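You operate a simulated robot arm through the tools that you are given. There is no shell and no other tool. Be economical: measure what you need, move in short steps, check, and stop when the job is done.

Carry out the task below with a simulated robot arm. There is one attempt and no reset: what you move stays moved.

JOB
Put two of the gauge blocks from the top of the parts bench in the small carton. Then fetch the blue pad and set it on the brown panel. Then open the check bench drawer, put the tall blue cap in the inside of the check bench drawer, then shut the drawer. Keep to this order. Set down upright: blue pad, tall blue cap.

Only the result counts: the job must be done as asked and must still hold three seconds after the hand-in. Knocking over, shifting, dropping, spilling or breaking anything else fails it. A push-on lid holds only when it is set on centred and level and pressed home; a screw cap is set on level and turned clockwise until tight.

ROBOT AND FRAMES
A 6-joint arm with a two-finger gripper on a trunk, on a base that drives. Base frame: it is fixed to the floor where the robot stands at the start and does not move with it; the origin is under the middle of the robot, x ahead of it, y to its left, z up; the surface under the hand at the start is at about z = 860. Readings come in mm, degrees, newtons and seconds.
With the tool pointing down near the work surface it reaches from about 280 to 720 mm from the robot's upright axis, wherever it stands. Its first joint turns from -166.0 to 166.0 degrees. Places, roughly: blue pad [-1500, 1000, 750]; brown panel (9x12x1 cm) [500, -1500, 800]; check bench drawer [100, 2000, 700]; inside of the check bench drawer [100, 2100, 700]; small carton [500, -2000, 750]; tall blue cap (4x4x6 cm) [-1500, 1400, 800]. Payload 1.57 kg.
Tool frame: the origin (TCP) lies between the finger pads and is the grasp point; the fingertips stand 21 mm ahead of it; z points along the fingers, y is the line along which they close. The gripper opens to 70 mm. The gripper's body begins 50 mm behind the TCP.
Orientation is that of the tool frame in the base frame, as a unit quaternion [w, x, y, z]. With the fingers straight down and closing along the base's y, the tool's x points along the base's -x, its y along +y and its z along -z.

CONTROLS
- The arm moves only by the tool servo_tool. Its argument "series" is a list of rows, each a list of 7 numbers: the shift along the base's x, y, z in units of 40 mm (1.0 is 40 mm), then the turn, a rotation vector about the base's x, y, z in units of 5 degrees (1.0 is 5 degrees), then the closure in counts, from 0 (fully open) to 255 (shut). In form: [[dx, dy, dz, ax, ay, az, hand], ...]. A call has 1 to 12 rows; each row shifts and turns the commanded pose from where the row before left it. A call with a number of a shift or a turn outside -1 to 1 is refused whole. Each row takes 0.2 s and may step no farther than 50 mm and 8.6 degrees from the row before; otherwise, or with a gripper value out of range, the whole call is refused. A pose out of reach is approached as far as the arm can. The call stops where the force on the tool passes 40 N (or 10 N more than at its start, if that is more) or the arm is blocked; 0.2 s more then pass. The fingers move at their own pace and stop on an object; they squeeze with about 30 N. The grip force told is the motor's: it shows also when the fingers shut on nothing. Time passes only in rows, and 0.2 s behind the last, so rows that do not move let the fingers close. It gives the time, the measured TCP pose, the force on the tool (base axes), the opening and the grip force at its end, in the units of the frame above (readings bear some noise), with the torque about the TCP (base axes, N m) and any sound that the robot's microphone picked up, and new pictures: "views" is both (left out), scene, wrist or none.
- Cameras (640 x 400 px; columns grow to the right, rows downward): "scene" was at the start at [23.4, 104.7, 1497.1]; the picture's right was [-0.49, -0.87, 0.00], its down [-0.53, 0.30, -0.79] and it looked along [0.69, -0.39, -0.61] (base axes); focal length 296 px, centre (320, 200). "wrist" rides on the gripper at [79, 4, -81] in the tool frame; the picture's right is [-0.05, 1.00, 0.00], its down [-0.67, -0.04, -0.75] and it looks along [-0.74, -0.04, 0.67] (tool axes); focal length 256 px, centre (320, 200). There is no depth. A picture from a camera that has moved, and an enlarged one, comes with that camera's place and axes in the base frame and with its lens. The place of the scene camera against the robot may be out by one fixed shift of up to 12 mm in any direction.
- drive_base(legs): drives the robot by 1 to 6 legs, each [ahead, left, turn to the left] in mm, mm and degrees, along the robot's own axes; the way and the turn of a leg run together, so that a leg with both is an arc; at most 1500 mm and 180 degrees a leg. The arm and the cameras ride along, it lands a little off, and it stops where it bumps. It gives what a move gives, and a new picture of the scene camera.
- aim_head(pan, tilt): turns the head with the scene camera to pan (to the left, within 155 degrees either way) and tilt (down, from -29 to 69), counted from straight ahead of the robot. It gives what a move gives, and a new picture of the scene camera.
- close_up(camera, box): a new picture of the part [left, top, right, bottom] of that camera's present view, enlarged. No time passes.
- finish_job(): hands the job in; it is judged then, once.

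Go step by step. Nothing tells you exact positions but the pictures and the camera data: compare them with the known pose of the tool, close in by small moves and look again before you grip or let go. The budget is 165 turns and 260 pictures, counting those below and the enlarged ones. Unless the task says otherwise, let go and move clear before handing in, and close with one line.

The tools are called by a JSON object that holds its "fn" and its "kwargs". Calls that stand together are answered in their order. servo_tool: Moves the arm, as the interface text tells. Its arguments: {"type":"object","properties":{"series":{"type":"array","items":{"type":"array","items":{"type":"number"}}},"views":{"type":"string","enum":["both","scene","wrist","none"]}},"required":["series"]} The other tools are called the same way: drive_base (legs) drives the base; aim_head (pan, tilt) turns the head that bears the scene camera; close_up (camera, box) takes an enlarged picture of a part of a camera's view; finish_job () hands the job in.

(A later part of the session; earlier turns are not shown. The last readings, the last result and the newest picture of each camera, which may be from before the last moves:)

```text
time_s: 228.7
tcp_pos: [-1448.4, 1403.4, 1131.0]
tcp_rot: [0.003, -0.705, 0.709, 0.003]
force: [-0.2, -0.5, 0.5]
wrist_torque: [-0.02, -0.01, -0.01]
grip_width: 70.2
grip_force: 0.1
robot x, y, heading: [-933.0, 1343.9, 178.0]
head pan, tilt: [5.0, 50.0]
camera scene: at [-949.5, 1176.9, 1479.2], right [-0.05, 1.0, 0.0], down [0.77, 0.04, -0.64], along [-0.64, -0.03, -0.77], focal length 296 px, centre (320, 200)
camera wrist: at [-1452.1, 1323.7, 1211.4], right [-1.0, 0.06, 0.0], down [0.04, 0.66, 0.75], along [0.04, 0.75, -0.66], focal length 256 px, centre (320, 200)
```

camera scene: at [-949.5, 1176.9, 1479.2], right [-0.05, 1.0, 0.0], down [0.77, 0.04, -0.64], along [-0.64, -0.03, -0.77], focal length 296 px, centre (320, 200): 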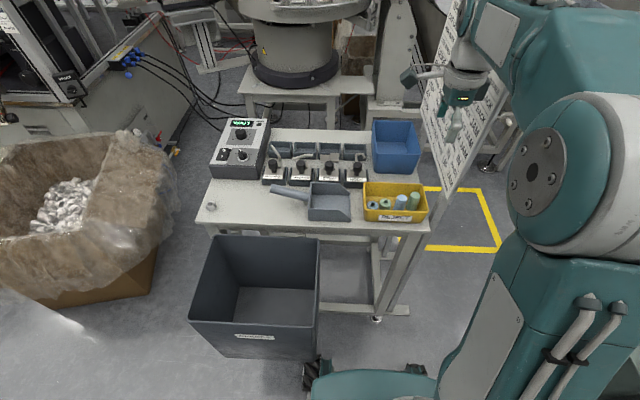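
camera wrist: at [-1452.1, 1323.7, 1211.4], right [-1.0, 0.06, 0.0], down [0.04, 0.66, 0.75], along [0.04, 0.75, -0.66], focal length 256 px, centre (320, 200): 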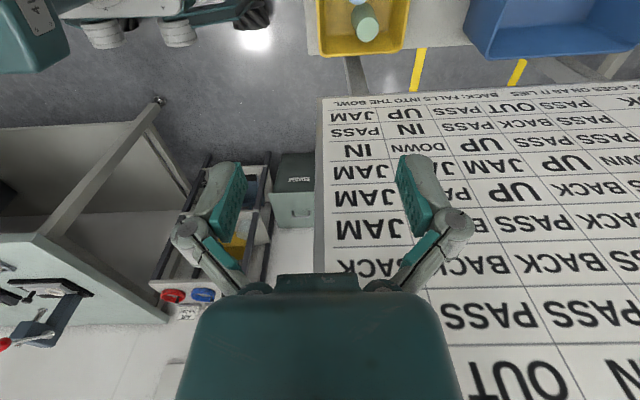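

The sign's lower edge is at about y=1463 (x<-1450, z>927), just beside the bin. To give the forearm clearance, shift the base toward −y.

{"fn": "drive_base", "kwargs": {"legs": [[0, 240, 2]]}}

{"fn": "servo_tool", "kwargs": {"series": [[0, 0.9, -0.3, 0, 0, 0, 0], [0, 0.9, -0.3, 0, 0, 0, 0], [0, 0.9, -0.3, 0, 0, 0, 0]], "views": "both"}}

```text
time_s: 230.5
tcp_pos: [-1454.6, 1155.4, 1130.4]
tcp_rot: [0.0, 0.716, -0.698, -0.001]
force: [-0.3, -0.6, -0.2]
wrist_torque: [0.03, -0.03, -0.01]
grip_width: 70.0
grip_force: 0.1
robot x, y, heading: [-935.1, 1103.5, 179.5]
head pan, tilt: [5.0, 50.0]
camera scene: at [-949.8, 948.3, 1480.3], right [-0.08, 1.0, -0.01], down [0.76, 0.06, -0.64], along [-0.64, -0.06, -0.77], focal length 296 px, centre (320, 200)
```

scene: 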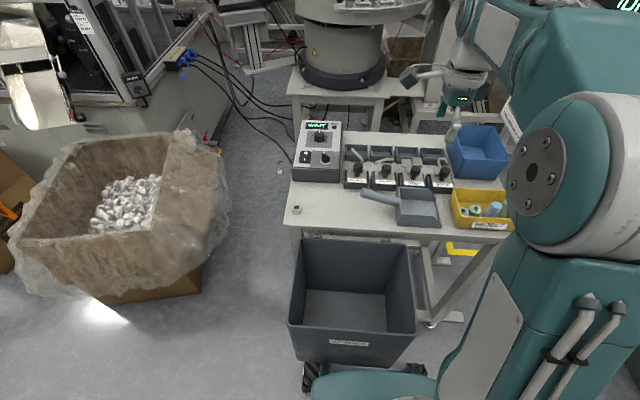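

```text
time_s: 231.3
tcp_pos: [-1455.8, 1257.2, 1094.7]
tcp_rot: [-0.002, 0.716, -0.698, -0.002]
force: [0.1, -0.9, -0.5]
wrist_torque: [0.01, 0.0, 0.0]
grip_width: 69.9
grip_force: 0.1
robot x, y, heading: [-936.4, 1108.0, 179.5]
head pan, tilt: [5.0, 50.0]
camera scene: at [-949.8, 942.2, 1479.6], right [-0.08, 1.0, 0.0], down [0.76, 0.06, -0.64], along [-0.64, -0.05, -0.77], focal length 296 px, centre (320, 200)
camera wrist: at [-1458.0, 1178.9, 1174.1], right [-1.0, 0.03, 0.0], down [0.02, 0.66, 0.75], along [0.02, 0.75, -0.66], focal length 256 px, centre (320, 200)
```

scene: 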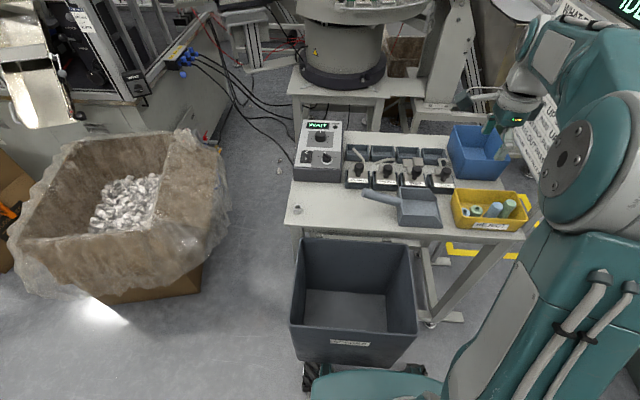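
wrist: 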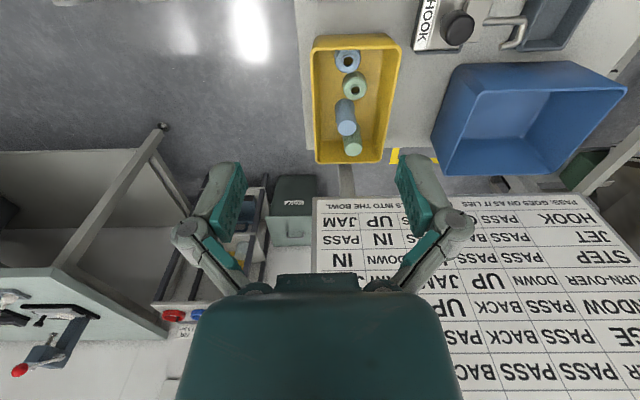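

{"fn": "close_up", "kwargs": {"camera": "scene", "box": [430, 170, 550, 245]}}

{"fn": "close_up", "kwargs": {"camera": "wrist", "box": [290, 30, 420, 170]}}

```text
5.33 times, centred on (490, 208) of scene
camera zoom: at [-949.8, 942.2, 1479.6], right [-0.08, 1.0, 0.0], down [0.76, 0.06, -0.64], along [-0.64, -0.05, -0.77], focal length 1579 px, centre (-587, 160)
```

zoom: 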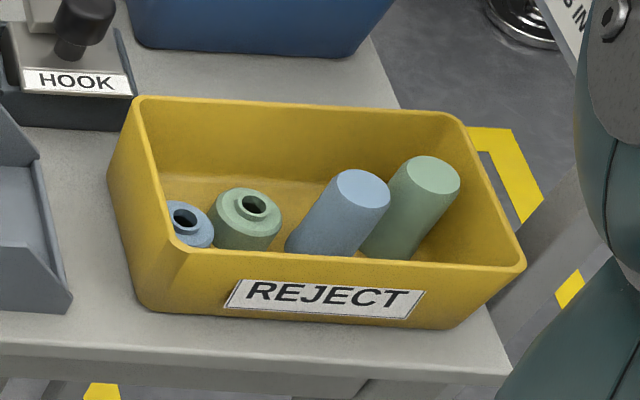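

```text
2.86 times, centred on (355, 100) of wrist
camera zoom: at [-1458.0, 1178.9, 1174.1], right [-1.0, 0.03, 0.0], down [0.02, 0.66, 0.75], along [0.02, 0.75, -0.66], focal length 731 px, centre (220, 486)
```

zoom: 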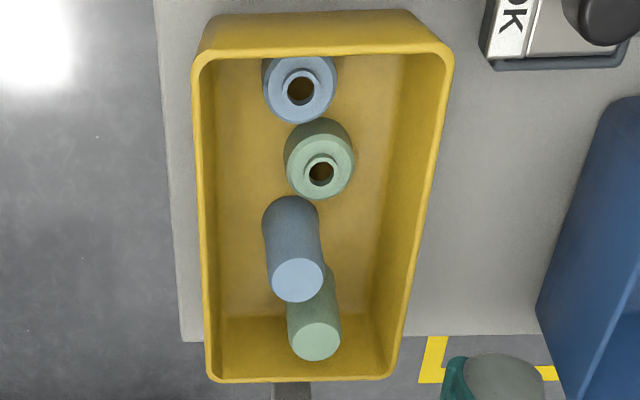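

Cap top at (-1491, 1385, 855), ~27 mm in diameter; the front rim is ~43 mm away. Move above it with a 52 mm opening.

{"fn": "servo_tool", "kwargs": {"series": [[-0.2, 0.65, -0.6, 0, 0, 0, 65], [-0.2, 0.65, -0.6, 0, 0, 0, 65], [-0.2, 0.65, -0.6, 0, 0, 0, 65], [-0.2, 0.65, -0.6, 0, 0, 0, 65], [-0.08, 0.6, -0.6, 0, 0, 0, 65], [0, 0, 0, 0, 0, 0, 65]], "views": "both"}}

{"fn": "close_up", "kwargs": {"camera": "scene", "box": [430, 130, 570, 245]}}

```text
time_s: 232.7
tcp_pos: [-1490.6, 1386.9, 975.0]
tcp_rot: [-0.002, 0.716, -0.698, -0.002]
force: [1.0, -0.7, -0.6]
wrist_torque: [-0.01, 0.01, -0.01]
grip_width: 52.0
grip_force: 0.0
robot x, y, heading: [-937.8, 1105.8, 179.7]
head pan, tilt: [5.0, 50.0]
camera scene: at [-950.2, 940.4, 1479.4], right [-0.08, 1.0, 0.0], down [0.76, 0.06, -0.64], along [-0.64, -0.05, -0.77], focal length 296 px, centre (320, 200)
camera wrist: at [-1491.7, 1306.8, 1054.8], right [-1.0, 0.03, 0.0], down [0.02, 0.66, 0.75], along [0.02, 0.75, -0.66], focal length 256 px, centre (320, 200)
```

scene: 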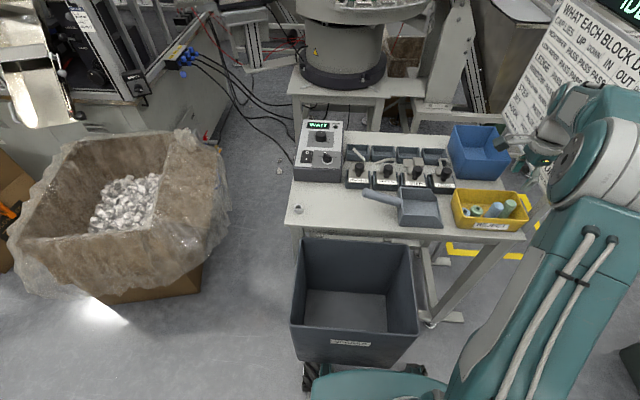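
wrist: 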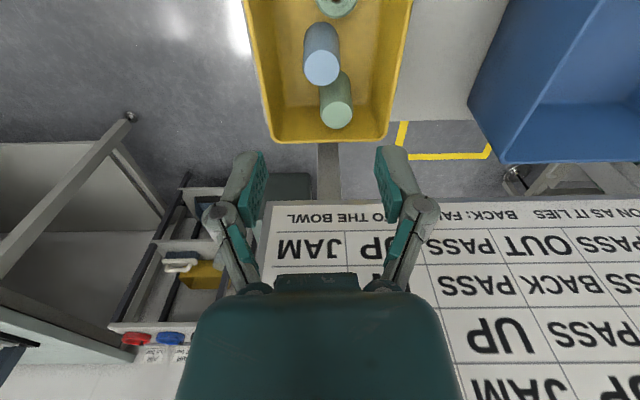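

```text
3.48 times, centred on (500, 188) of scene
camera zoom: at [-950.2, 940.4, 1479.4], right [-0.08, 1.0, 0.0], down [0.76, 0.06, -0.64], along [-0.64, -0.05, -0.77], focal length 1030 px, centre (-306, 244)
```

zoom: 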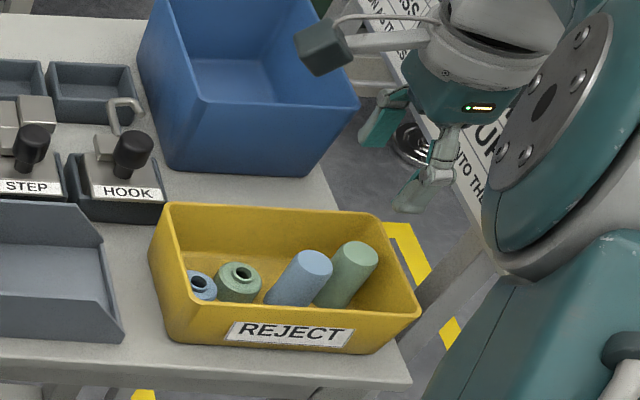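

{"fn": "servo_tool", "kwargs": {"series": [[0, -0.04, -0.8, 0, 0, 0, 65], [0, 0, -0.8, 0, 0, 0, 65], [0, 0, -0.8, 0, 0, 0, 65], [0, 0, 0, 0, 0, 0, 65]], "views": "wrist"}}

{"fn": "close_up", "kwargs": {"camera": "scene", "box": [430, 130, 570, 245]}}

```text
time_s: 233.7
tcp_pos: [-1490.2, 1383.7, 878.7]
tcp_rot: [-0.002, 0.717, -0.697, -0.003]
force: [-0.2, 0.7, -0.5]
wrist_torque: [0.02, 0.0, 0.03]
grip_width: 52.2
grip_force: 0.2
robot x, y, heading: [-937.6, 1102.7, 179.5]
head pan, tilt: [5.0, 50.0]
camera wrist: at [-1491.5, 1304.4, 958.4], right [-1.0, 0.03, 0.0], down [0.02, 0.66, 0.75], along [0.02, 0.75, -0.66], focal length 256 px, centre (320, 200)
```

wrist: 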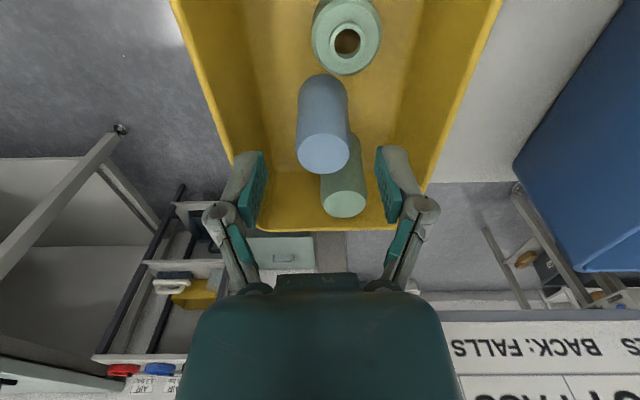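

```text
3.48 times, centred on (500, 188) of scene
camera zoom: at [-950.3, 939.3, 1479.4], right [-0.08, 1.0, 0.0], down [0.76, 0.06, -0.64], along [-0.64, -0.05, -0.77], focal length 1030 px, centre (-306, 244)
```

zoom: 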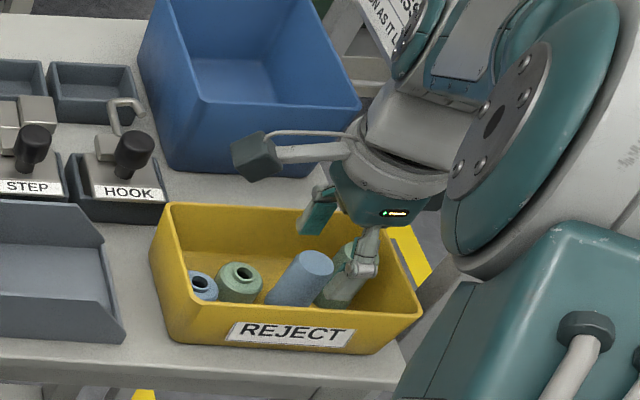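

{"fn": "servo_tool", "kwargs": {"series": [[0, 0.05, -0.5, 0, 0, 0, 65], [0, 0, -0.5, 0, 0, 0, 65], [0, 0, 0, 0, 0, 0, 65]], "views": "wrist"}}

```text
time_s: 234.5
tcp_pos: [-1491.0, 1385.5, 838.3]
tcp_rot: [-0.002, 0.716, -0.698, -0.003]
force: [-0.4, 0.8, 0.0]
wrist_torque: [-0.03, -0.03, 0.01]
grip_width: 52.1
grip_force: 0.1
robot x, y, heading: [-938.8, 1104.5, 179.5]
head pan, tilt: [5.0, 50.0]
camera wrist: at [-1491.5, 1306.8, 919.0], right [-1.0, 0.03, 0.0], down [0.02, 0.66, 0.75], along [0.02, 0.75, -0.66], focal length 256 px, centre (320, 200)
```

wrist: 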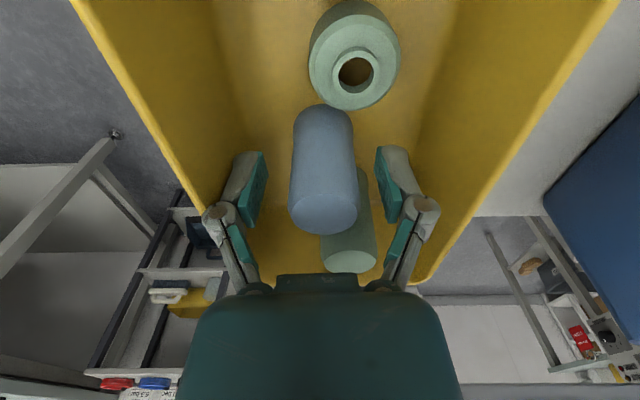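

{"fn": "servo_tool", "kwargs": {"series": [[0, 0, -0.08, 0, 0, 0, 150], [0, 0, 0, 0, 0, 0, 255], [0, 0, 0, 0, 0, 0, 255], [0, 0, 0, 0, 0, 0, 255]], "views": "wrist"}}

```text
time_s: 235.5
tcp_pos: [-1488.6, 1385.2, 835.4]
tcp_rot: [-0.002, 0.716, -0.698, -0.003]
force: [1.3, 0.2, 6.9]
wrist_torque: [0.0, 0.03, 0.0]
grip_width: 28.4
grip_force: 11.9
robot x, y, heading: [-935.6, 1103.2, 179.6]
head pan, tilt: [5.0, 50.0]
camera wrist: at [-1491.2, 1306.4, 916.3], right [-1.0, 0.03, 0.0], down [0.02, 0.66, 0.75], along [0.02, 0.75, -0.66], focal length 256 px, centre (320, 200)
```

wrist: 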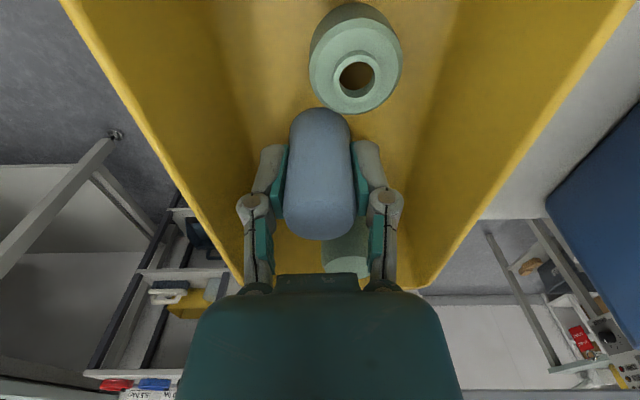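

{"fn": "servo_tool", "kwargs": {"series": [[0, 0, 0, 0, 0, 0, 255], [0, 0, 0.3, 0, 0, 0, 255], [0, 0, 0.6, 0, 0, 0, 255], [0, 0, 0.8, 0, 0, 0, 255], [0, 0, 0.8, 0, 0, 0, 255]], "views": "wrist"}}

{"fn": "close_up", "kwargs": {"camera": "scene", "box": [430, 130, 570, 245]}}

```text
time_s: 236.7
tcp_pos: [-1488.0, 1384.1, 937.1]
tcp_rot: [-0.003, 0.716, -0.698, -0.002]
force: [0.1, 0.3, 0.1]
wrist_torque: [-0.05, 0.01, -0.02]
grip_width: 28.4
grip_force: 12.2
robot x, y, heading: [-938.8, 1101.7, 179.9]
head pan, tilt: [5.0, 50.0]
camera wrist: at [-1490.9, 1305.5, 1017.8], right [-1.0, 0.03, 0.0], down [0.02, 0.66, 0.75], along [0.02, 0.75, -0.66], focal length 256 px, centre (320, 200)
```

wrist: 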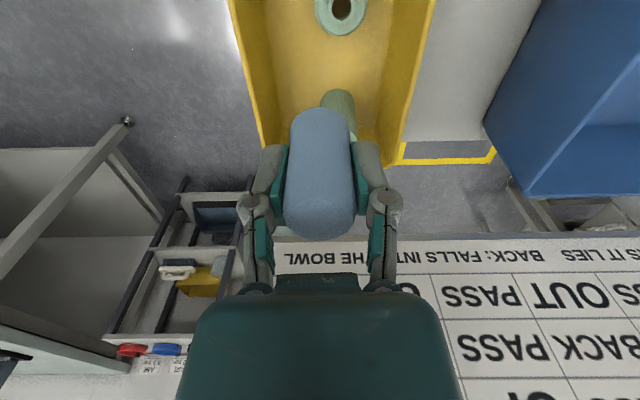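

```text
3.48 times, centred on (500, 188) of scene
camera zoom: at [-950.3, 938.9, 1479.3], right [-0.08, 1.0, 0.0], down [0.76, 0.06, -0.64], along [-0.64, -0.05, -0.77], focal length 1030 px, centre (-306, 244)
```

zoom: 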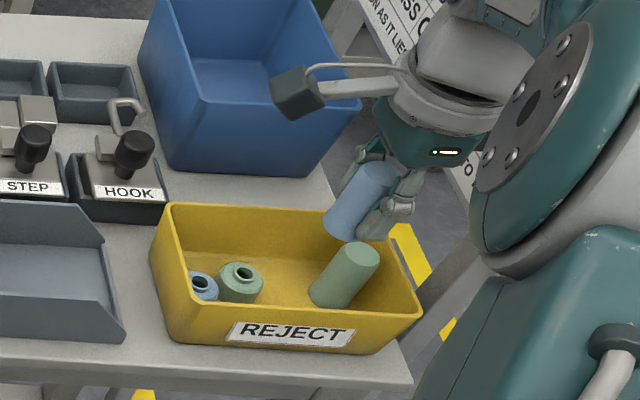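

Cap held. Retract away from the sign, then drive back to the drawer.

{"fn": "servo_tool", "kwargs": {"series": [[0, -0.3, 0.8, 0, 0, 0, 255], [0, -0.9, 0.3, 0, 0, 0, 255], [0.2, -0.9, 0.3, 0, 0, 0, 255], [0.4, -0.8, 0.4, 0, 0, 0, 255], [0.5, -0.7, 0.5, 0, 0, 0, 255], [0.6, -0.6, 0.5, 0, 0, 0, 255], [0.6, -0.3, 0.5, 0, 0, 0, 255], [0.6, 0, 0.5, 0, 0, 0, 255]], "views": "none"}}

{"fn": "drive_base", "kwargs": {"legs": [[-600, 0, 0.2], [0, 0, -90]]}}

```text
time_s: 238.5
tcp_pos: [-1372.9, 1202.3, 1088.9]
tcp_rot: [-0.004, 0.716, -0.698, -0.003]
force: [0.2, 0.2, 0.1]
wrist_torque: [-0.03, 0.0, 0.02]
grip_width: 28.8
grip_force: 12.1
robot x, y, heading: [-935.3, 1103.2, 179.3]
head pan, tilt: [5.0, 50.0]
```

```text
time_s: 245.7
tcp_pos: [-236.3, 1535.9, 1088.2]
tcp_rot: [0.004, -0.008, 1.0, 0.0]
force: [0.2, 0.8, 0.1]
wrist_torque: [0.01, 0.03, 0.01]
grip_width: 28.1
grip_force: 12.1
robot x, y, heading: [-335.9, 1099.6, 89.5]
head pan, tilt: [5.0, 50.0]
camera scene: at [-490.0, 1114.3, 1479.2], right [1.0, 0.07, 0.0], down [0.06, -0.76, -0.64], along [-0.05, 0.64, -0.77], focal length 296 px, centre (320, 200)
```

scene: 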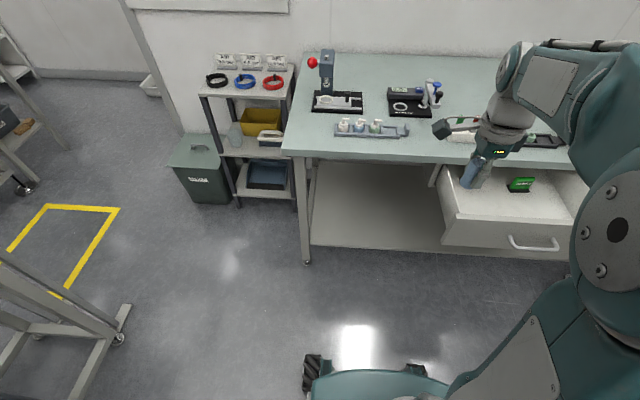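

{"fn": "drive_base", "kwargs": {"legs": [[0, -240, 0.5], [60, 0, 0]]}}

{"fn": "servo_tool", "kwargs": {"series": [[0.3, 0.8, 0, 0, 0, 0, 255], [0.3, 0.8, 0, 0, 0, 0, 255], [0.3, 0.6, 0, 0, 0, 0, 255], [0, 0, 0, 0, 0, 0, 255]], "views": "both"}}

```text
time_s: 248.1
tcp_pos: [-4.0, 1597.3, 1088.8]
tcp_rot: [0.005, -0.015, 1.0, 0.001]
force: [-0.1, 0.3, -0.2]
wrist_torque: [0.01, -0.04, 0.01]
grip_width: 28.4
grip_force: 11.6
robot x, y, heading: [-99.6, 1159.4, 89.7]
head pan, tilt: [5.0, 50.0]
camera scene: at [-253.5, 1172.0, 1479.1], right [1.0, 0.08, 0.0], down [0.07, -0.76, -0.64], along [-0.05, 0.64, -0.77], focal length 296 px, centre (320, 200)
```

scene: 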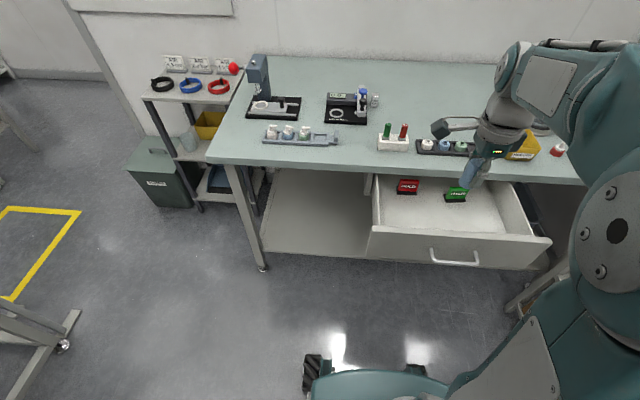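

```text
time_s: 249.1
tcp_pos: [30.8, 1684.3, 1088.6]
tcp_rot: [0.005, -0.014, 1.0, 0.0]
force: [-0.4, 0.9, 0.4]
wrist_torque: [-0.02, -0.01, 0.0]
grip_width: 28.4
grip_force: 12.2
robot x, y, heading: [-100.4, 1154.4, 89.7]
head pan, tilt: [5.0, 50.0]
camera scene: at [-253.9, 1172.5, 1479.1], right [1.0, 0.08, 0.0], down [0.07, -0.76, -0.64], along [-0.05, 0.64, -0.77], focal length 296 px, centre (320, 200)
camera wrist: at [-48.8, 1686.6, 1168.3], right [0.02, 1.0, 0.0], down [0.66, -0.02, 0.75], along [0.75, -0.02, -0.66], focal length 256 px, centre (320, 200)
```

scene: 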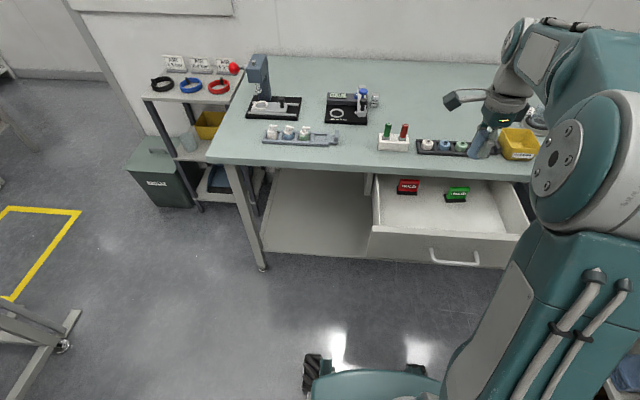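
wrist: 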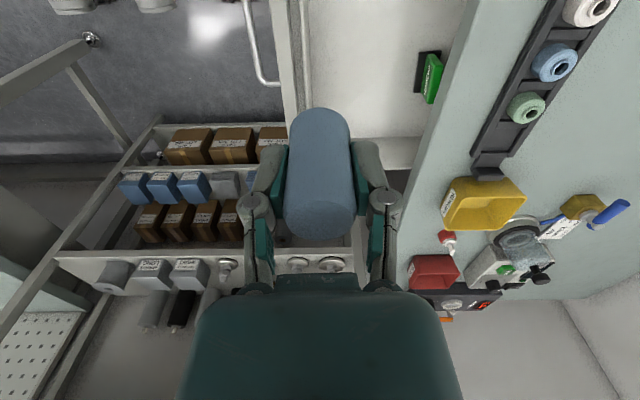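

Drawer interior front wall is at y≈1668, holders at y≈1815+. Target spot (50, 1728). Move over and lower.

{"fn": "servo_tool", "kwargs": {"series": [[0.25, 0.55, 0, 0, 0, 0, 255], [0.25, 0.55, -0.6, 0, 0, 0, 255], [0, 0, -1, 0, 0, 0, 255], [0, 0, -1, 0, 0, 0, 255], [0, 0, -1, 0, 0, 0, 255], [0, 0, -1, 0, 0, 0, 255], [0, 0, 0, 0, 0, 0, 255]], "views": "both"}}

{"fn": "close_up", "kwargs": {"camera": "scene", "box": [360, 110, 560, 280]}}

```text
time_s: 250.7
tcp_pos: [52.2, 1728.9, 905.0]
tcp_rot: [0.004, -0.015, 1.0, 0.0]
force: [0.0, 0.3, -0.2]
wrist_torque: [0.0, 0.03, -0.04]
grip_width: 28.4
grip_force: 11.9
robot x, y, heading: [-97.5, 1160.8, 89.7]
head pan, tilt: [5.0, 50.0]
camera scene: at [-251.4, 1172.9, 1479.3], right [1.0, 0.08, 0.0], down [0.06, -0.76, -0.64], along [-0.05, 0.64, -0.77], focal length 296 px, centre (320, 200)
camera wrist: at [-27.0, 1731.2, 984.9], right [0.02, 1.0, 0.0], down [0.66, -0.02, 0.75], along [0.75, -0.02, -0.66], focal length 256 px, centre (320, 200)
```

scene: 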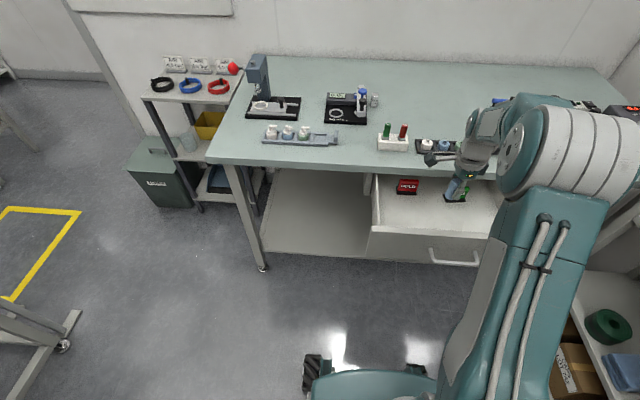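
wrist: 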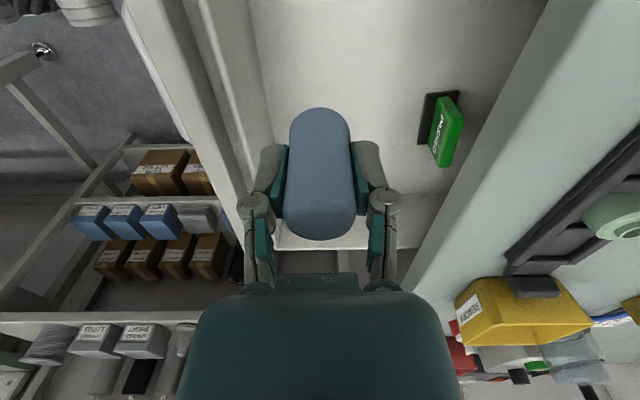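

```text
2.35 times, centred on (460, 195) of scene
camera zoom: at [-251.4, 1172.9, 1479.3], right [1.0, 0.08, 0.0], down [0.06, -0.76, -0.64], along [-0.05, 0.64, -0.77], focal length 697 px, centre (-9, 212)
```

zoom: 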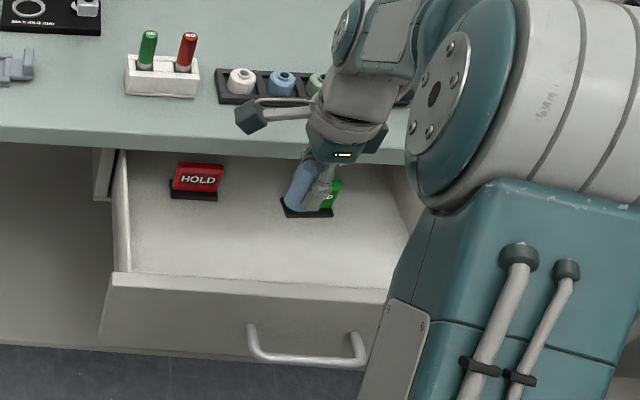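

{"fn": "servo_tool", "kwargs": {"series": [[0, 0, -0.9, 0, 0, 0, 255], [0, 0, -0.9, 0, 0, 0, 255], [0, 0, 0, 0, 0, 0, 255]], "views": "wrist"}}

{"fn": "close_up", "kwargs": {"camera": "scene", "box": [360, 110, 560, 280]}}

```text
time_s: 251.5
tcp_pos: [55.3, 1729.3, 831.7]
tcp_rot: [0.004, -0.014, 1.0, 0.0]
force: [-0.2, -0.4, 0.3]
wrist_torque: [-0.01, 0.0, -0.01]
grip_width: 28.3
grip_force: 12.3
robot x, y, heading: [-99.0, 1158.6, 89.8]
head pan, tilt: [5.0, 50.0]
camera wrist: at [-25.1, 1731.3, 911.8], right [0.02, 1.0, 0.0], down [0.66, -0.02, 0.75], along [0.75, -0.02, -0.66], focal length 256 px, centre (320, 200)
```

wrist: 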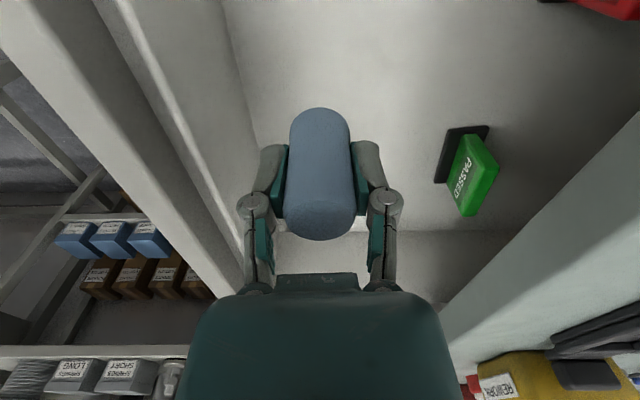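

```text
2.35 times, centred on (460, 195) of scene
camera zoom: at [-251.3, 1173.0, 1479.3], right [1.0, 0.08, 0.0], down [0.06, -0.76, -0.64], along [-0.05, 0.64, -0.77], focal length 697 px, centre (-9, 212)
```

zoom: 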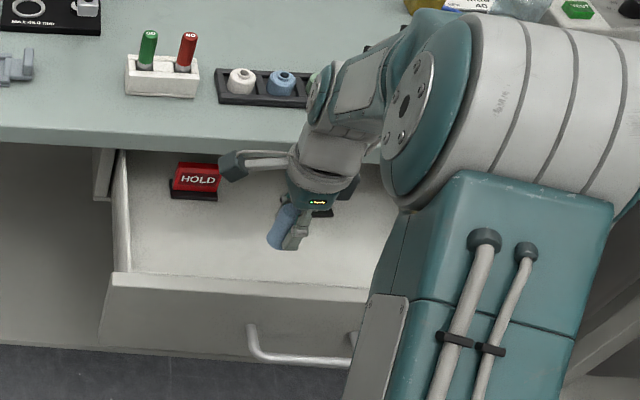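

{"fn": "servo_tool", "kwargs": {"series": [[0, 0, -0.7, 0, 0, 0, 255], [0, 0, -0.5, 0, 0, 0, 255], [0, 0, 0, 0, 0, 0, 255]], "views": "wrist"}}

{"fn": "close_up", "kwargs": {"camera": "scene", "box": [400, 150, 500, 230]}}

```text
time_s: 252.3
tcp_pos: [53.5, 1727.0, 782.0]
tcp_rot: [0.004, -0.014, 1.0, 0.0]
force: [0.0, -0.3, 0.3]
wrist_torque: [0.0, -0.02, 0.02]
grip_width: 28.6
grip_force: 12.3
robot x, y, heading: [-98.7, 1158.0, 89.7]
head pan, tilt: [5.0, 50.0]
camera wrist: at [-26.0, 1729.6, 862.9], right [0.02, 1.0, 0.0], down [0.66, -0.02, 0.75], along [0.75, -0.02, -0.66], focal length 256 px, centre (320, 200)
```

wrist: 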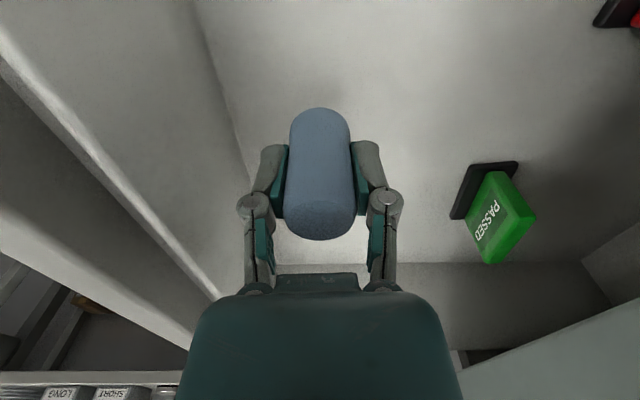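

```text
5.00 times, centred on (450, 190) of scene
camera zoom: at [-251.4, 1173.0, 1479.3], right [1.0, 0.08, 0.0], down [0.06, -0.76, -0.64], along [-0.05, 0.64, -0.77], focal length 1481 px, centre (-330, 250)
```

zoom: 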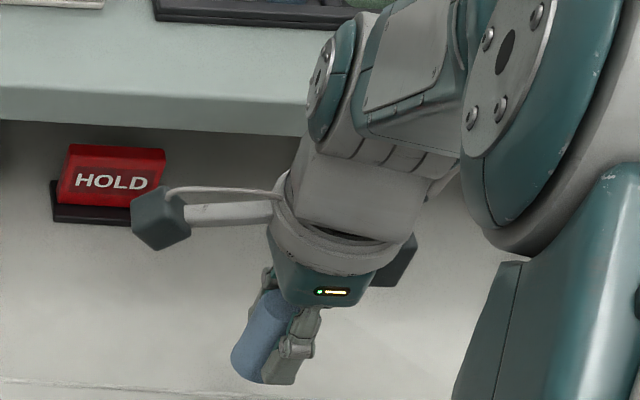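

{"fn": "servo_tool", "kwargs": {"series": [[0, 0, -0.2, 0, 0, 0, 255], [0, 0, -0.15, 0, 0, 0, 255], [0, 0, 0, 0, 0, 0, 255]], "views": "none"}}

{"fn": "servo_tool", "kwargs": {"series": [[0, 0, -0.1, 0, 0, 0, 255], [0, 0, 0, 0, 0, 0, 255]], "views": "wrist"}}

```text
time_s: 253.1
tcp_pos: [52.8, 1728.6, 770.5]
tcp_rot: [0.005, -0.014, 1.0, 0.0]
force: [-0.3, 0.2, 0.4]
wrist_torque: [0.01, 0.03, -0.01]
grip_width: 28.3
grip_force: 12.2
robot x, y, heading: [-99.0, 1158.8, 89.8]
head pan, tilt: [5.0, 50.0]
```

```text
time_s: 253.7
tcp_pos: [53.1, 1728.0, 766.0]
tcp_rot: [0.005, -0.015, 1.0, 0.0]
force: [0.1, -1.0, -0.2]
wrist_torque: [-0.03, 0.0, -0.01]
grip_width: 28.2
grip_force: 11.9
robot x, y, heading: [-99.6, 1159.0, 89.9]
head pan, tilt: [5.0, 50.0]
camera wrist: at [-25.6, 1730.6, 845.8], right [0.02, 1.0, 0.0], down [0.66, -0.02, 0.75], along [0.75, -0.02, -0.66], focal length 256 px, centre (320, 200)
```

wrist: 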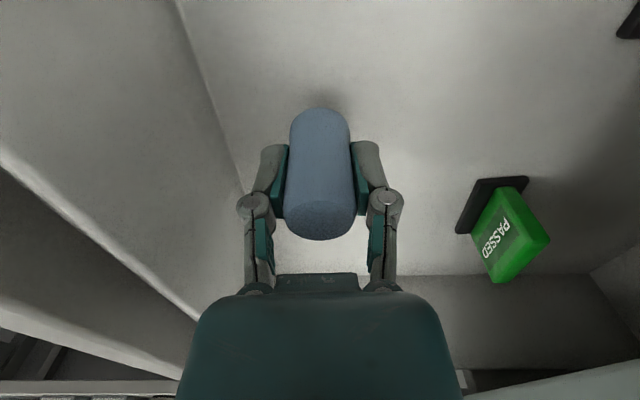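

{"fn": "servo_tool", "kwargs": {"series": [[0, 0, -0.1, 0, 0, 0, 255], [0, 0, 0, 0, 0, 0, 255]], "views": "none"}}

{"fn": "servo_tool", "kwargs": {"series": [[0, 0, -0.08, 0, 0, 0, 255], [0, 0, 0, 0, 0, 0, 255]], "views": "wrist"}}

```text
time_s: 254.3
tcp_pos: [51.6, 1728.5, 760.7]
tcp_rot: [0.004, -0.015, 1.0, 0.0]
force: [-0.4, -0.3, -0.3]
wrist_torque: [0.0, 0.01, -0.02]
grip_width: 28.3
grip_force: 11.4
robot x, y, heading: [-96.5, 1159.1, 89.9]
head pan, tilt: [5.0, 50.0]
```

```text
time_s: 254.9
tcp_pos: [52.9, 1728.8, 758.2]
tcp_rot: [0.004, -0.015, 1.0, 0.0]
force: [0.2, 0.7, -1.1]
wrist_torque: [0.0, -0.01, -0.02]
grip_width: 28.3
grip_force: 12.3
robot x, y, heading: [-95.7, 1162.0, 89.8]
head pan, tilt: [5.0, 50.0]
camera wrist: at [-26.0, 1730.6, 838.2], right [0.02, 1.0, 0.0], down [0.66, -0.02, 0.75], along [0.75, -0.02, -0.66], focal length 256 px, centre (320, 200)
```

wrist: 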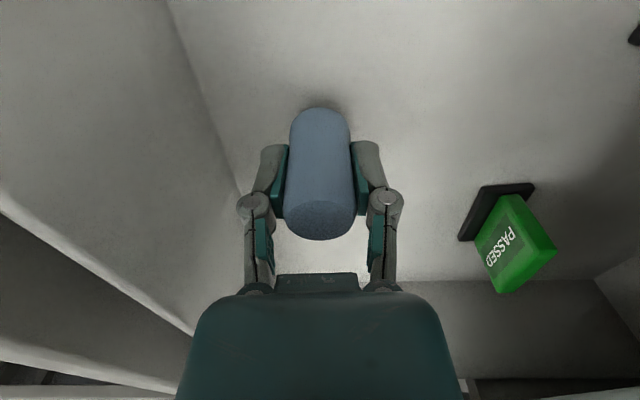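

{"fn": "servo_tool", "kwargs": {"series": [[0, 0, -0.08, 0, 0, 0, 255], [0, 0, 0, 0, 0, 0, 255]], "views": "none"}}

{"fn": "servo_tool", "kwargs": {"series": [[0, 0, -0.08, 0, 0, 0, 255], [0, 0, 0, 0, 0, 0, 255]], "views": "wrist"}}

```text
time_s: 255.5
tcp_pos: [53.4, 1729.7, 756.8]
tcp_rot: [0.004, -0.015, 1.0, 0.0]
force: [0.6, 0.4, -0.3]
wrist_torque: [-0.01, -0.02, 0.0]
grip_width: 28.4
grip_force: 12.1
robot x, y, heading: [-97.0, 1156.9, 89.8]
head pan, tilt: [5.0, 50.0]
```

```text
time_s: 256.1
tcp_pos: [52.6, 1729.1, 752.4]
tcp_rot: [0.004, -0.014, 1.0, 0.0]
force: [-0.2, 0.7, 0.0]
wrist_torque: [-0.03, 0.04, 0.0]
grip_width: 28.4
grip_force: 11.9
robot x, y, heading: [-97.0, 1157.2, 89.9]
head pan, tilt: [5.0, 50.0]
camera wrist: at [-26.3, 1731.1, 832.6], right [0.02, 1.0, 0.0], down [0.66, -0.02, 0.75], along [0.75, -0.02, -0.66], focal length 256 px, centre (320, 200)
```

wrist: 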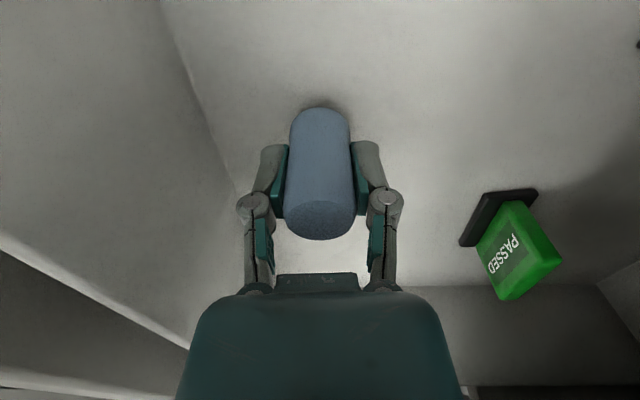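

{"fn": "servo_tool", "kwargs": {"series": [[0, 0, -0.08, 0, 0, 0, 255], [0, 0, 0, 0, 0, 0, 255]], "views": "none"}}

{"fn": "servo_tool", "kwargs": {"series": [[0, 0, -0.08, 0, 0, 0, 255], [0, 0, 0, 0, 0, 0, 255]], "views": "wrist"}}

```text
time_s: 256.7
tcp_pos: [52.1, 1729.2, 748.7]
tcp_rot: [0.005, -0.015, 1.0, 0.0]
force: [-0.9, 0.0, 0.0]
wrist_torque: [0.0, 0.02, -0.02]
grip_width: 28.7
grip_force: 12.1
robot x, y, heading: [-99.8, 1157.9, 89.9]
head pan, tilt: [5.0, 50.0]
```

```text
time_s: 257.3
tcp_pos: [52.4, 1728.3, 746.7]
tcp_rot: [0.004, -0.014, 1.0, 0.0]
force: [0.2, 0.7, 0.4]
wrist_torque: [-0.04, 0.02, 0.0]
grip_width: 28.3
grip_force: 12.7
robot x, y, heading: [-95.2, 1160.8, 90.0]
head pan, tilt: [5.0, 50.0]
camera wrist: at [-26.8, 1730.5, 826.4], right [0.02, 1.0, 0.0], down [0.66, -0.02, 0.75], along [0.75, -0.02, -0.66], focal length 256 px, centre (320, 200)
```

wrist: 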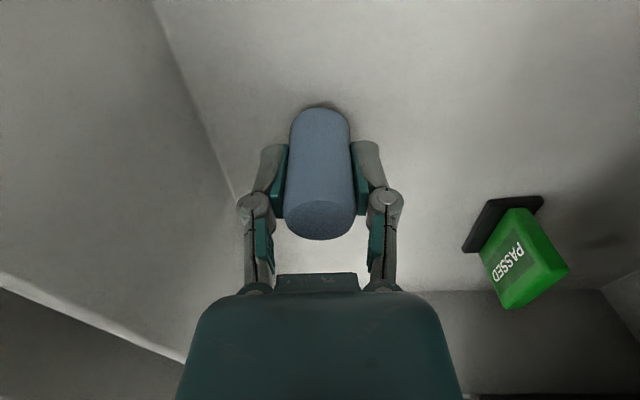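

{"fn": "servo_tool", "kwargs": {"series": [[0, 0, -0.07, 0, 0, 0, 255], [0, 0, 0, 0, 0, 0, 255]], "views": "none"}}

{"fn": "servo_tool", "kwargs": {"series": [[0, 0, -0.07, 0, 0, 0, 255], [0, 0, 0, 0, 0, 0, 255]], "views": "wrist"}}

```text
time_s: 257.9
tcp_pos: [52.1, 1728.9, 744.0]
tcp_rot: [0.004, -0.015, 1.0, 0.001]
force: [0.1, -0.8, 0.5]
wrist_torque: [0.0, 0.01, -0.01]
grip_width: 28.5
grip_force: 12.4
robot x, y, heading: [-97.5, 1156.4, 89.8]
head pan, tilt: [5.0, 50.0]
```

```text
time_s: 258.5
tcp_pos: [52.1, 1727.6, 740.7]
tcp_rot: [0.004, -0.015, 1.0, 0.0]
force: [-0.8, -0.7, -0.5]
wrist_torque: [0.01, 0.0, 0.0]
grip_width: 28.6
grip_force: 11.7
robot x, y, heading: [-95.3, 1158.1, 89.7]
head pan, tilt: [5.0, 50.0]
camera wrist: at [-26.2, 1730.5, 820.8], right [0.02, 1.0, 0.0], down [0.66, -0.02, 0.75], along [0.75, -0.02, -0.66], focal length 256 px, centre (320, 200)
```

wrist: 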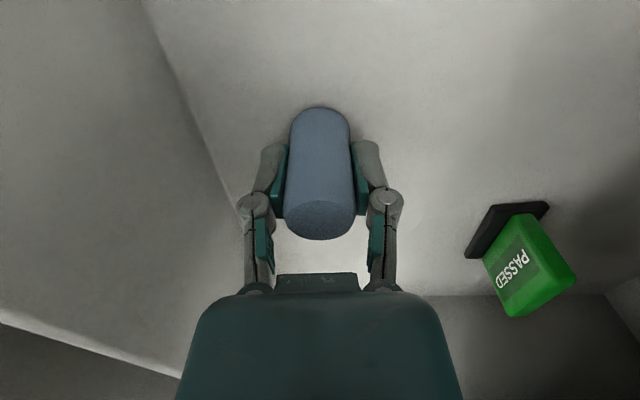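

{"fn": "servo_tool", "kwargs": {"series": [[0, 0, -0.08, 0, 0, 0, 255], [0, 0, 0, 0, 0, 0, 255]], "views": "none"}}

{"fn": "servo_tool", "kwargs": {"series": [[0, 0, -0.06, 0, 0, 0, 255], [0, 0, 0, 0, 0, 0, 255]], "views": "wrist"}}

```text
time_s: 259.1
tcp_pos: [54.1, 1727.5, 738.1]
tcp_rot: [0.005, -0.015, 1.0, 0.001]
force: [0.5, -0.9, 3.9]
wrist_torque: [-0.01, 0.04, 0.04]
grip_width: 28.7
grip_force: 11.8
robot x, y, heading: [-98.7, 1159.6, 90.0]
head pan, tilt: [5.0, 50.0]
```

```text
time_s: 259.7
tcp_pos: [53.1, 1728.9, 736.0]
tcp_rot: [0.005, -0.014, 1.0, 0.001]
force: [-0.3, 1.0, 10.5]
wrist_torque: [0.03, -0.01, -0.03]
grip_width: 28.6
grip_force: 12.0
robot x, y, heading: [-97.7, 1161.0, 89.8]
head pan, tilt: [5.0, 50.0]
camera wrist: at [-26.2, 1731.2, 815.7], right [0.02, 1.0, 0.0], down [0.66, -0.02, 0.75], along [0.75, -0.02, -0.66], focal length 256 px, centre (320, 200)
```

wrist: 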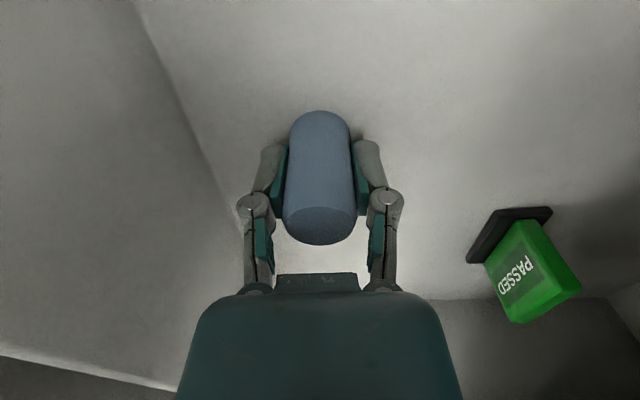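

Contact with the drawer floor. Release gently and lift straight up.

{"fn": "servo_tool", "kwargs": {"series": [[0, 0, 0.04, 0, 0, 0, 200], [0, 0, 0, 0, 0, 0, 130], [0, 0, 0, 0, 0, 0, 65], [0, 0, 0, 0, 0, 0, 65], [0, 0, 0.5, 0, 0, 0, 65], [0, 0, 0.9, 0, 0, 0, 65], [0, 0, 0.9, 0, 0, 0, 65]], "views": "wrist"}}

```text
time_s: 261.3
tcp_pos: [51.7, 1728.8, 829.2]
tcp_rot: [0.004, -0.015, 1.0, 0.001]
force: [-0.2, -0.3, -0.1]
wrist_torque: [0.0, 0.0, -0.01]
grip_width: 52.3
grip_force: 0.0
robot x, y, heading: [-99.4, 1158.2, 89.9]
head pan, tilt: [5.0, 50.0]
camera wrist: at [-27.4, 1731.7, 908.4], right [0.02, 1.0, 0.0], down [0.66, -0.02, 0.75], along [0.75, -0.02, -0.66], focal length 256 px, centre (320, 200)
```

wrist: 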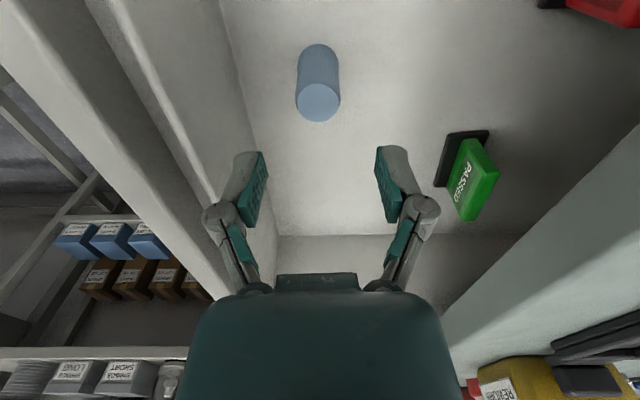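

Cap stands upright in the drawer. Raise, back off, pitch the tool forward and push the drawer shut by its handle bar.

{"fn": "servo_tool", "kwargs": {"series": [[0, 0, 1, 0, 0, 0, 255], [0, 0, 1, 0, 0, 0, 255], [0, 0, 1, 0, 0, 0, 255], [0, 0, 1, 0, 0, 0, 255], [0, 0, 1, 0, 0, 0, 255], [0, 0, 1, 0, 0, 0, 255], [0, 0, 1, 0, 0, 0, 255], [0, 0, 0.5, 0, 0, 0, 255]], "views": "none"}}

{"fn": "drive_base", "kwargs": {"legs": [[-140, 0, 0]]}}

{"fn": "servo_tool", "kwargs": {"series": [[0, 0, 0, 1, 0, 0, 255], [0, 0, 0, 1, 0, 0, 255], [0, 0, 0, 1, 0, 0, 255], [0, 0, 0, 1, 0, 0, 255], [0, 0, 0, 1, 0, 0, 255], [0, 0, 0, 1, 0, 0, 255], [0, 0, 0, 1, 0, 0, 255], [0, 0, 0, 1, 0, 0, 255], [0, 0, 0, 1, 0, 0, 255]], "views": "none"}}

{"fn": "servo_tool", "kwargs": {"series": [[0.1, -0.2, 0, 1, 0, 0, 255], [0.1, -0.2, 0, 1, 0, 0, 255], [0.1, -0.2, 0, 1, 0, 0, 255], [0.1, -0.2, 0, 1, 0, 0, 255], [0.1, -0.2, 0, 1, 0, 0, 255], [0.1, -0.1, 0, 1, 0, 0, 255], [0, 0, 0, 1, 0, 0, 255], [0, 0, 0, 1, 0, 0, 255], [0, 0, 0, 1, 0, 0, 255]], "views": "both"}}

```text
time_s: 263.1
tcp_pos: [52.4, 1728.6, 1128.0]
tcp_rot: [0.005, -0.015, 1.0, 0.0]
force: [-0.3, -0.3, -0.2]
wrist_torque: [0.02, 0.0, 0.02]
grip_width: 0.0
grip_force: 28.4
robot x, y, heading: [-95.7, 1159.5, 89.8]
head pan, tilt: [5.0, 50.0]
```

```text
time_s: 264.4
tcp_pos: [52.6, 1587.8, 1126.5]
tcp_rot: [0.004, -0.015, 1.0, 0.001]
force: [0.0, 0.2, 0.2]
wrist_torque: [0.01, 0.0, 0.03]
grip_width: 0.1
grip_force: 28.9
robot x, y, heading: [-97.2, 1016.8, 89.8]
head pan, tilt: [5.0, 50.0]
camera scene: at [-251.9, 1033.1, 1479.3], right [1.0, 0.08, 0.0], down [0.06, -0.76, -0.64], along [-0.05, 0.64, -0.77], focal length 296 px, centre (320, 200)
```

scene: 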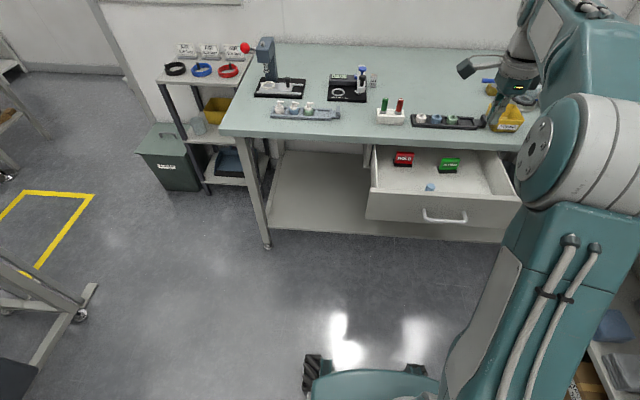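

```text
time_s: 266.4
tcp_pos: [52.7, 1588.3, 1127.6]
tcp_rot: [0.01, -0.011, 0.923, 0.383]
force: [0.5, 0.0, -0.1]
wrist_torque: [0.02, -0.03, -0.03]
grip_width: 0.0
grip_force: 28.3
robot x, y, heading: [-96.3, 1018.8, 89.8]
head pan, tilt: [5.0, 50.0]
```

```text
time_s: 268.4
tcp_pos: [75.8, 1542.8, 1129.2]
tcp_rot: [0.015, -0.007, 0.706, 0.708]
force: [0.3, 0.9, 0.1]
wrist_torque: [0.01, 0.02, 0.01]
grip_width: 0.4
grip_force: 28.2
robot x, y, heading: [-98.4, 1024.0, 89.8]
head pan, tilt: [5.0, 50.0]
camera scene: at [-251.8, 1032.2, 1479.3], right [1.0, 0.08, 0.0], down [0.06, -0.76, -0.64], along [-0.05, 0.64, -0.77], focal length 296 px, centre (320, 200)
camera wrist: at [-3.2, 1464.2, 1129.7], right [0.02, 0.0, 1.0], down [0.66, -0.75, -0.02], along [0.75, 0.66, -0.01], focal length 256 px, centre (320, 200)
```

scene: 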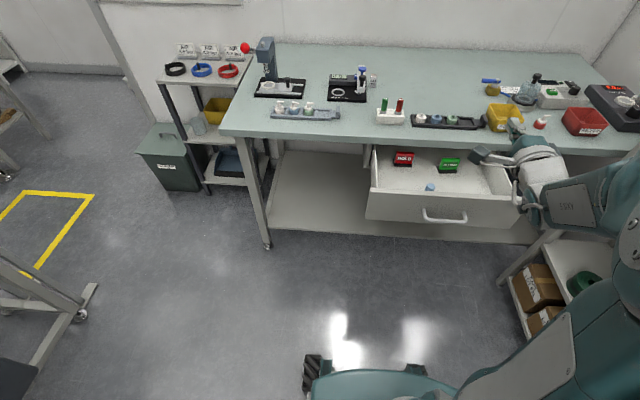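
wrist: 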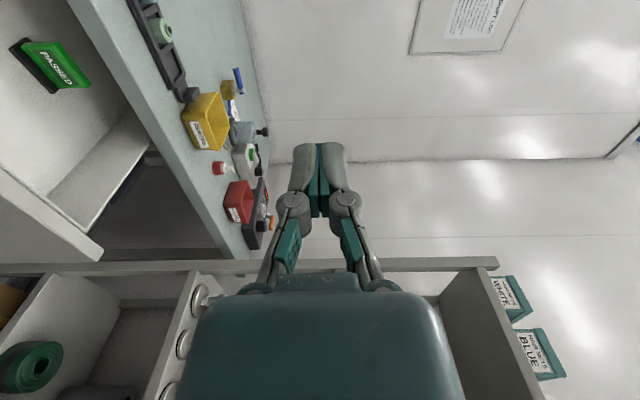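

{"fn": "servo_tool", "kwargs": {"series": [[0, 0, -1, 0, 0, 0, 255], [0, 0, -1, 0, 0, 0, 255], [0, 0, -1, 0, 0, 0, 255], [0, 0, -1, 0, 0, 0, 255], [0, 0, -1, 0, 0, 0, 255], [0, 0, -1, 0, 0, 0, 255], [0, 0, -1, 0, 0, 0, 255], [0, 0, -1, 0, 0, 0, 255], [0, 0, -1, 0, 0, 0, 255], [0, 0, -0.3, 0, 0, 0, 255]], "views": "both"}}

{"fn": "close_up", "kwargs": {"camera": "scene", "box": [360, 130, 540, 270]}}

```text
time_s: 270.6
tcp_pos: [77.0, 1544.0, 756.4]
tcp_rot: [0.015, -0.008, 0.707, 0.707]
force: [0.2, 0.2, -0.1]
wrist_torque: [-0.02, -0.01, -0.03]
grip_width: 0.0
grip_force: 28.8
robot x, y, heading: [-95.4, 1019.8, 89.7]
head pan, tilt: [5.0, 50.0]
camera scene: at [-251.1, 1033.0, 1479.3], right [1.0, 0.08, 0.0], down [0.06, -0.76, -0.64], along [-0.05, 0.64, -0.77], focal length 296 px, centre (320, 200)
camera wrist: at [-2.0, 1463.8, 757.6], right [0.02, 0.0, 1.0], down [0.66, -0.75, -0.02], along [0.75, 0.66, -0.02], focal length 256 px, centre (320, 200)
```

scene: 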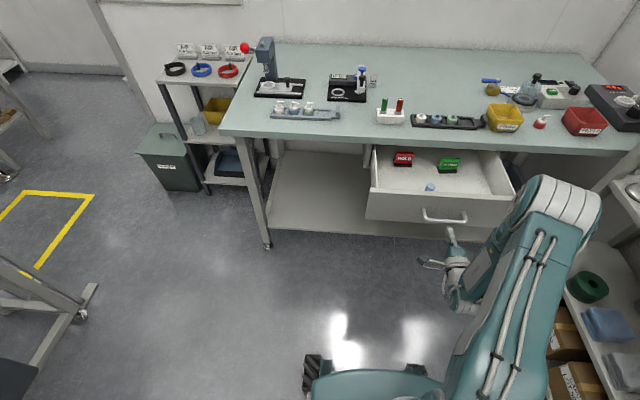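
wrist: 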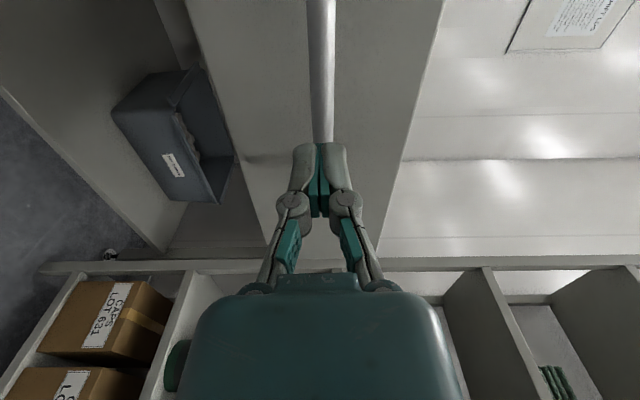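

```text
2.86 times, centred on (450, 200) of scene
camera zoom: at [-251.1, 1033.0, 1479.3], right [1.0, 0.08, 0.0], down [0.06, -0.76, -0.64], along [-0.05, 0.64, -0.77], focal length 846 px, centre (-51, 200)
```

zoom: 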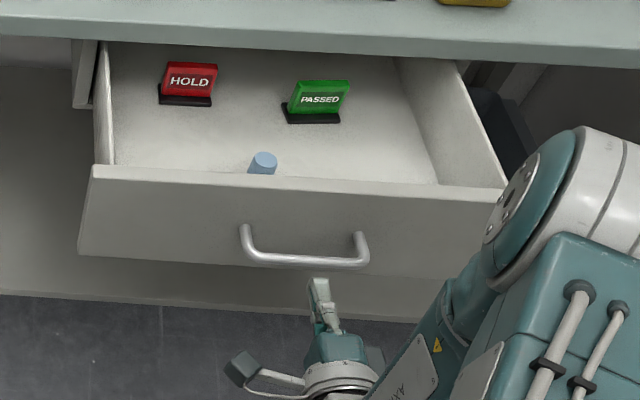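

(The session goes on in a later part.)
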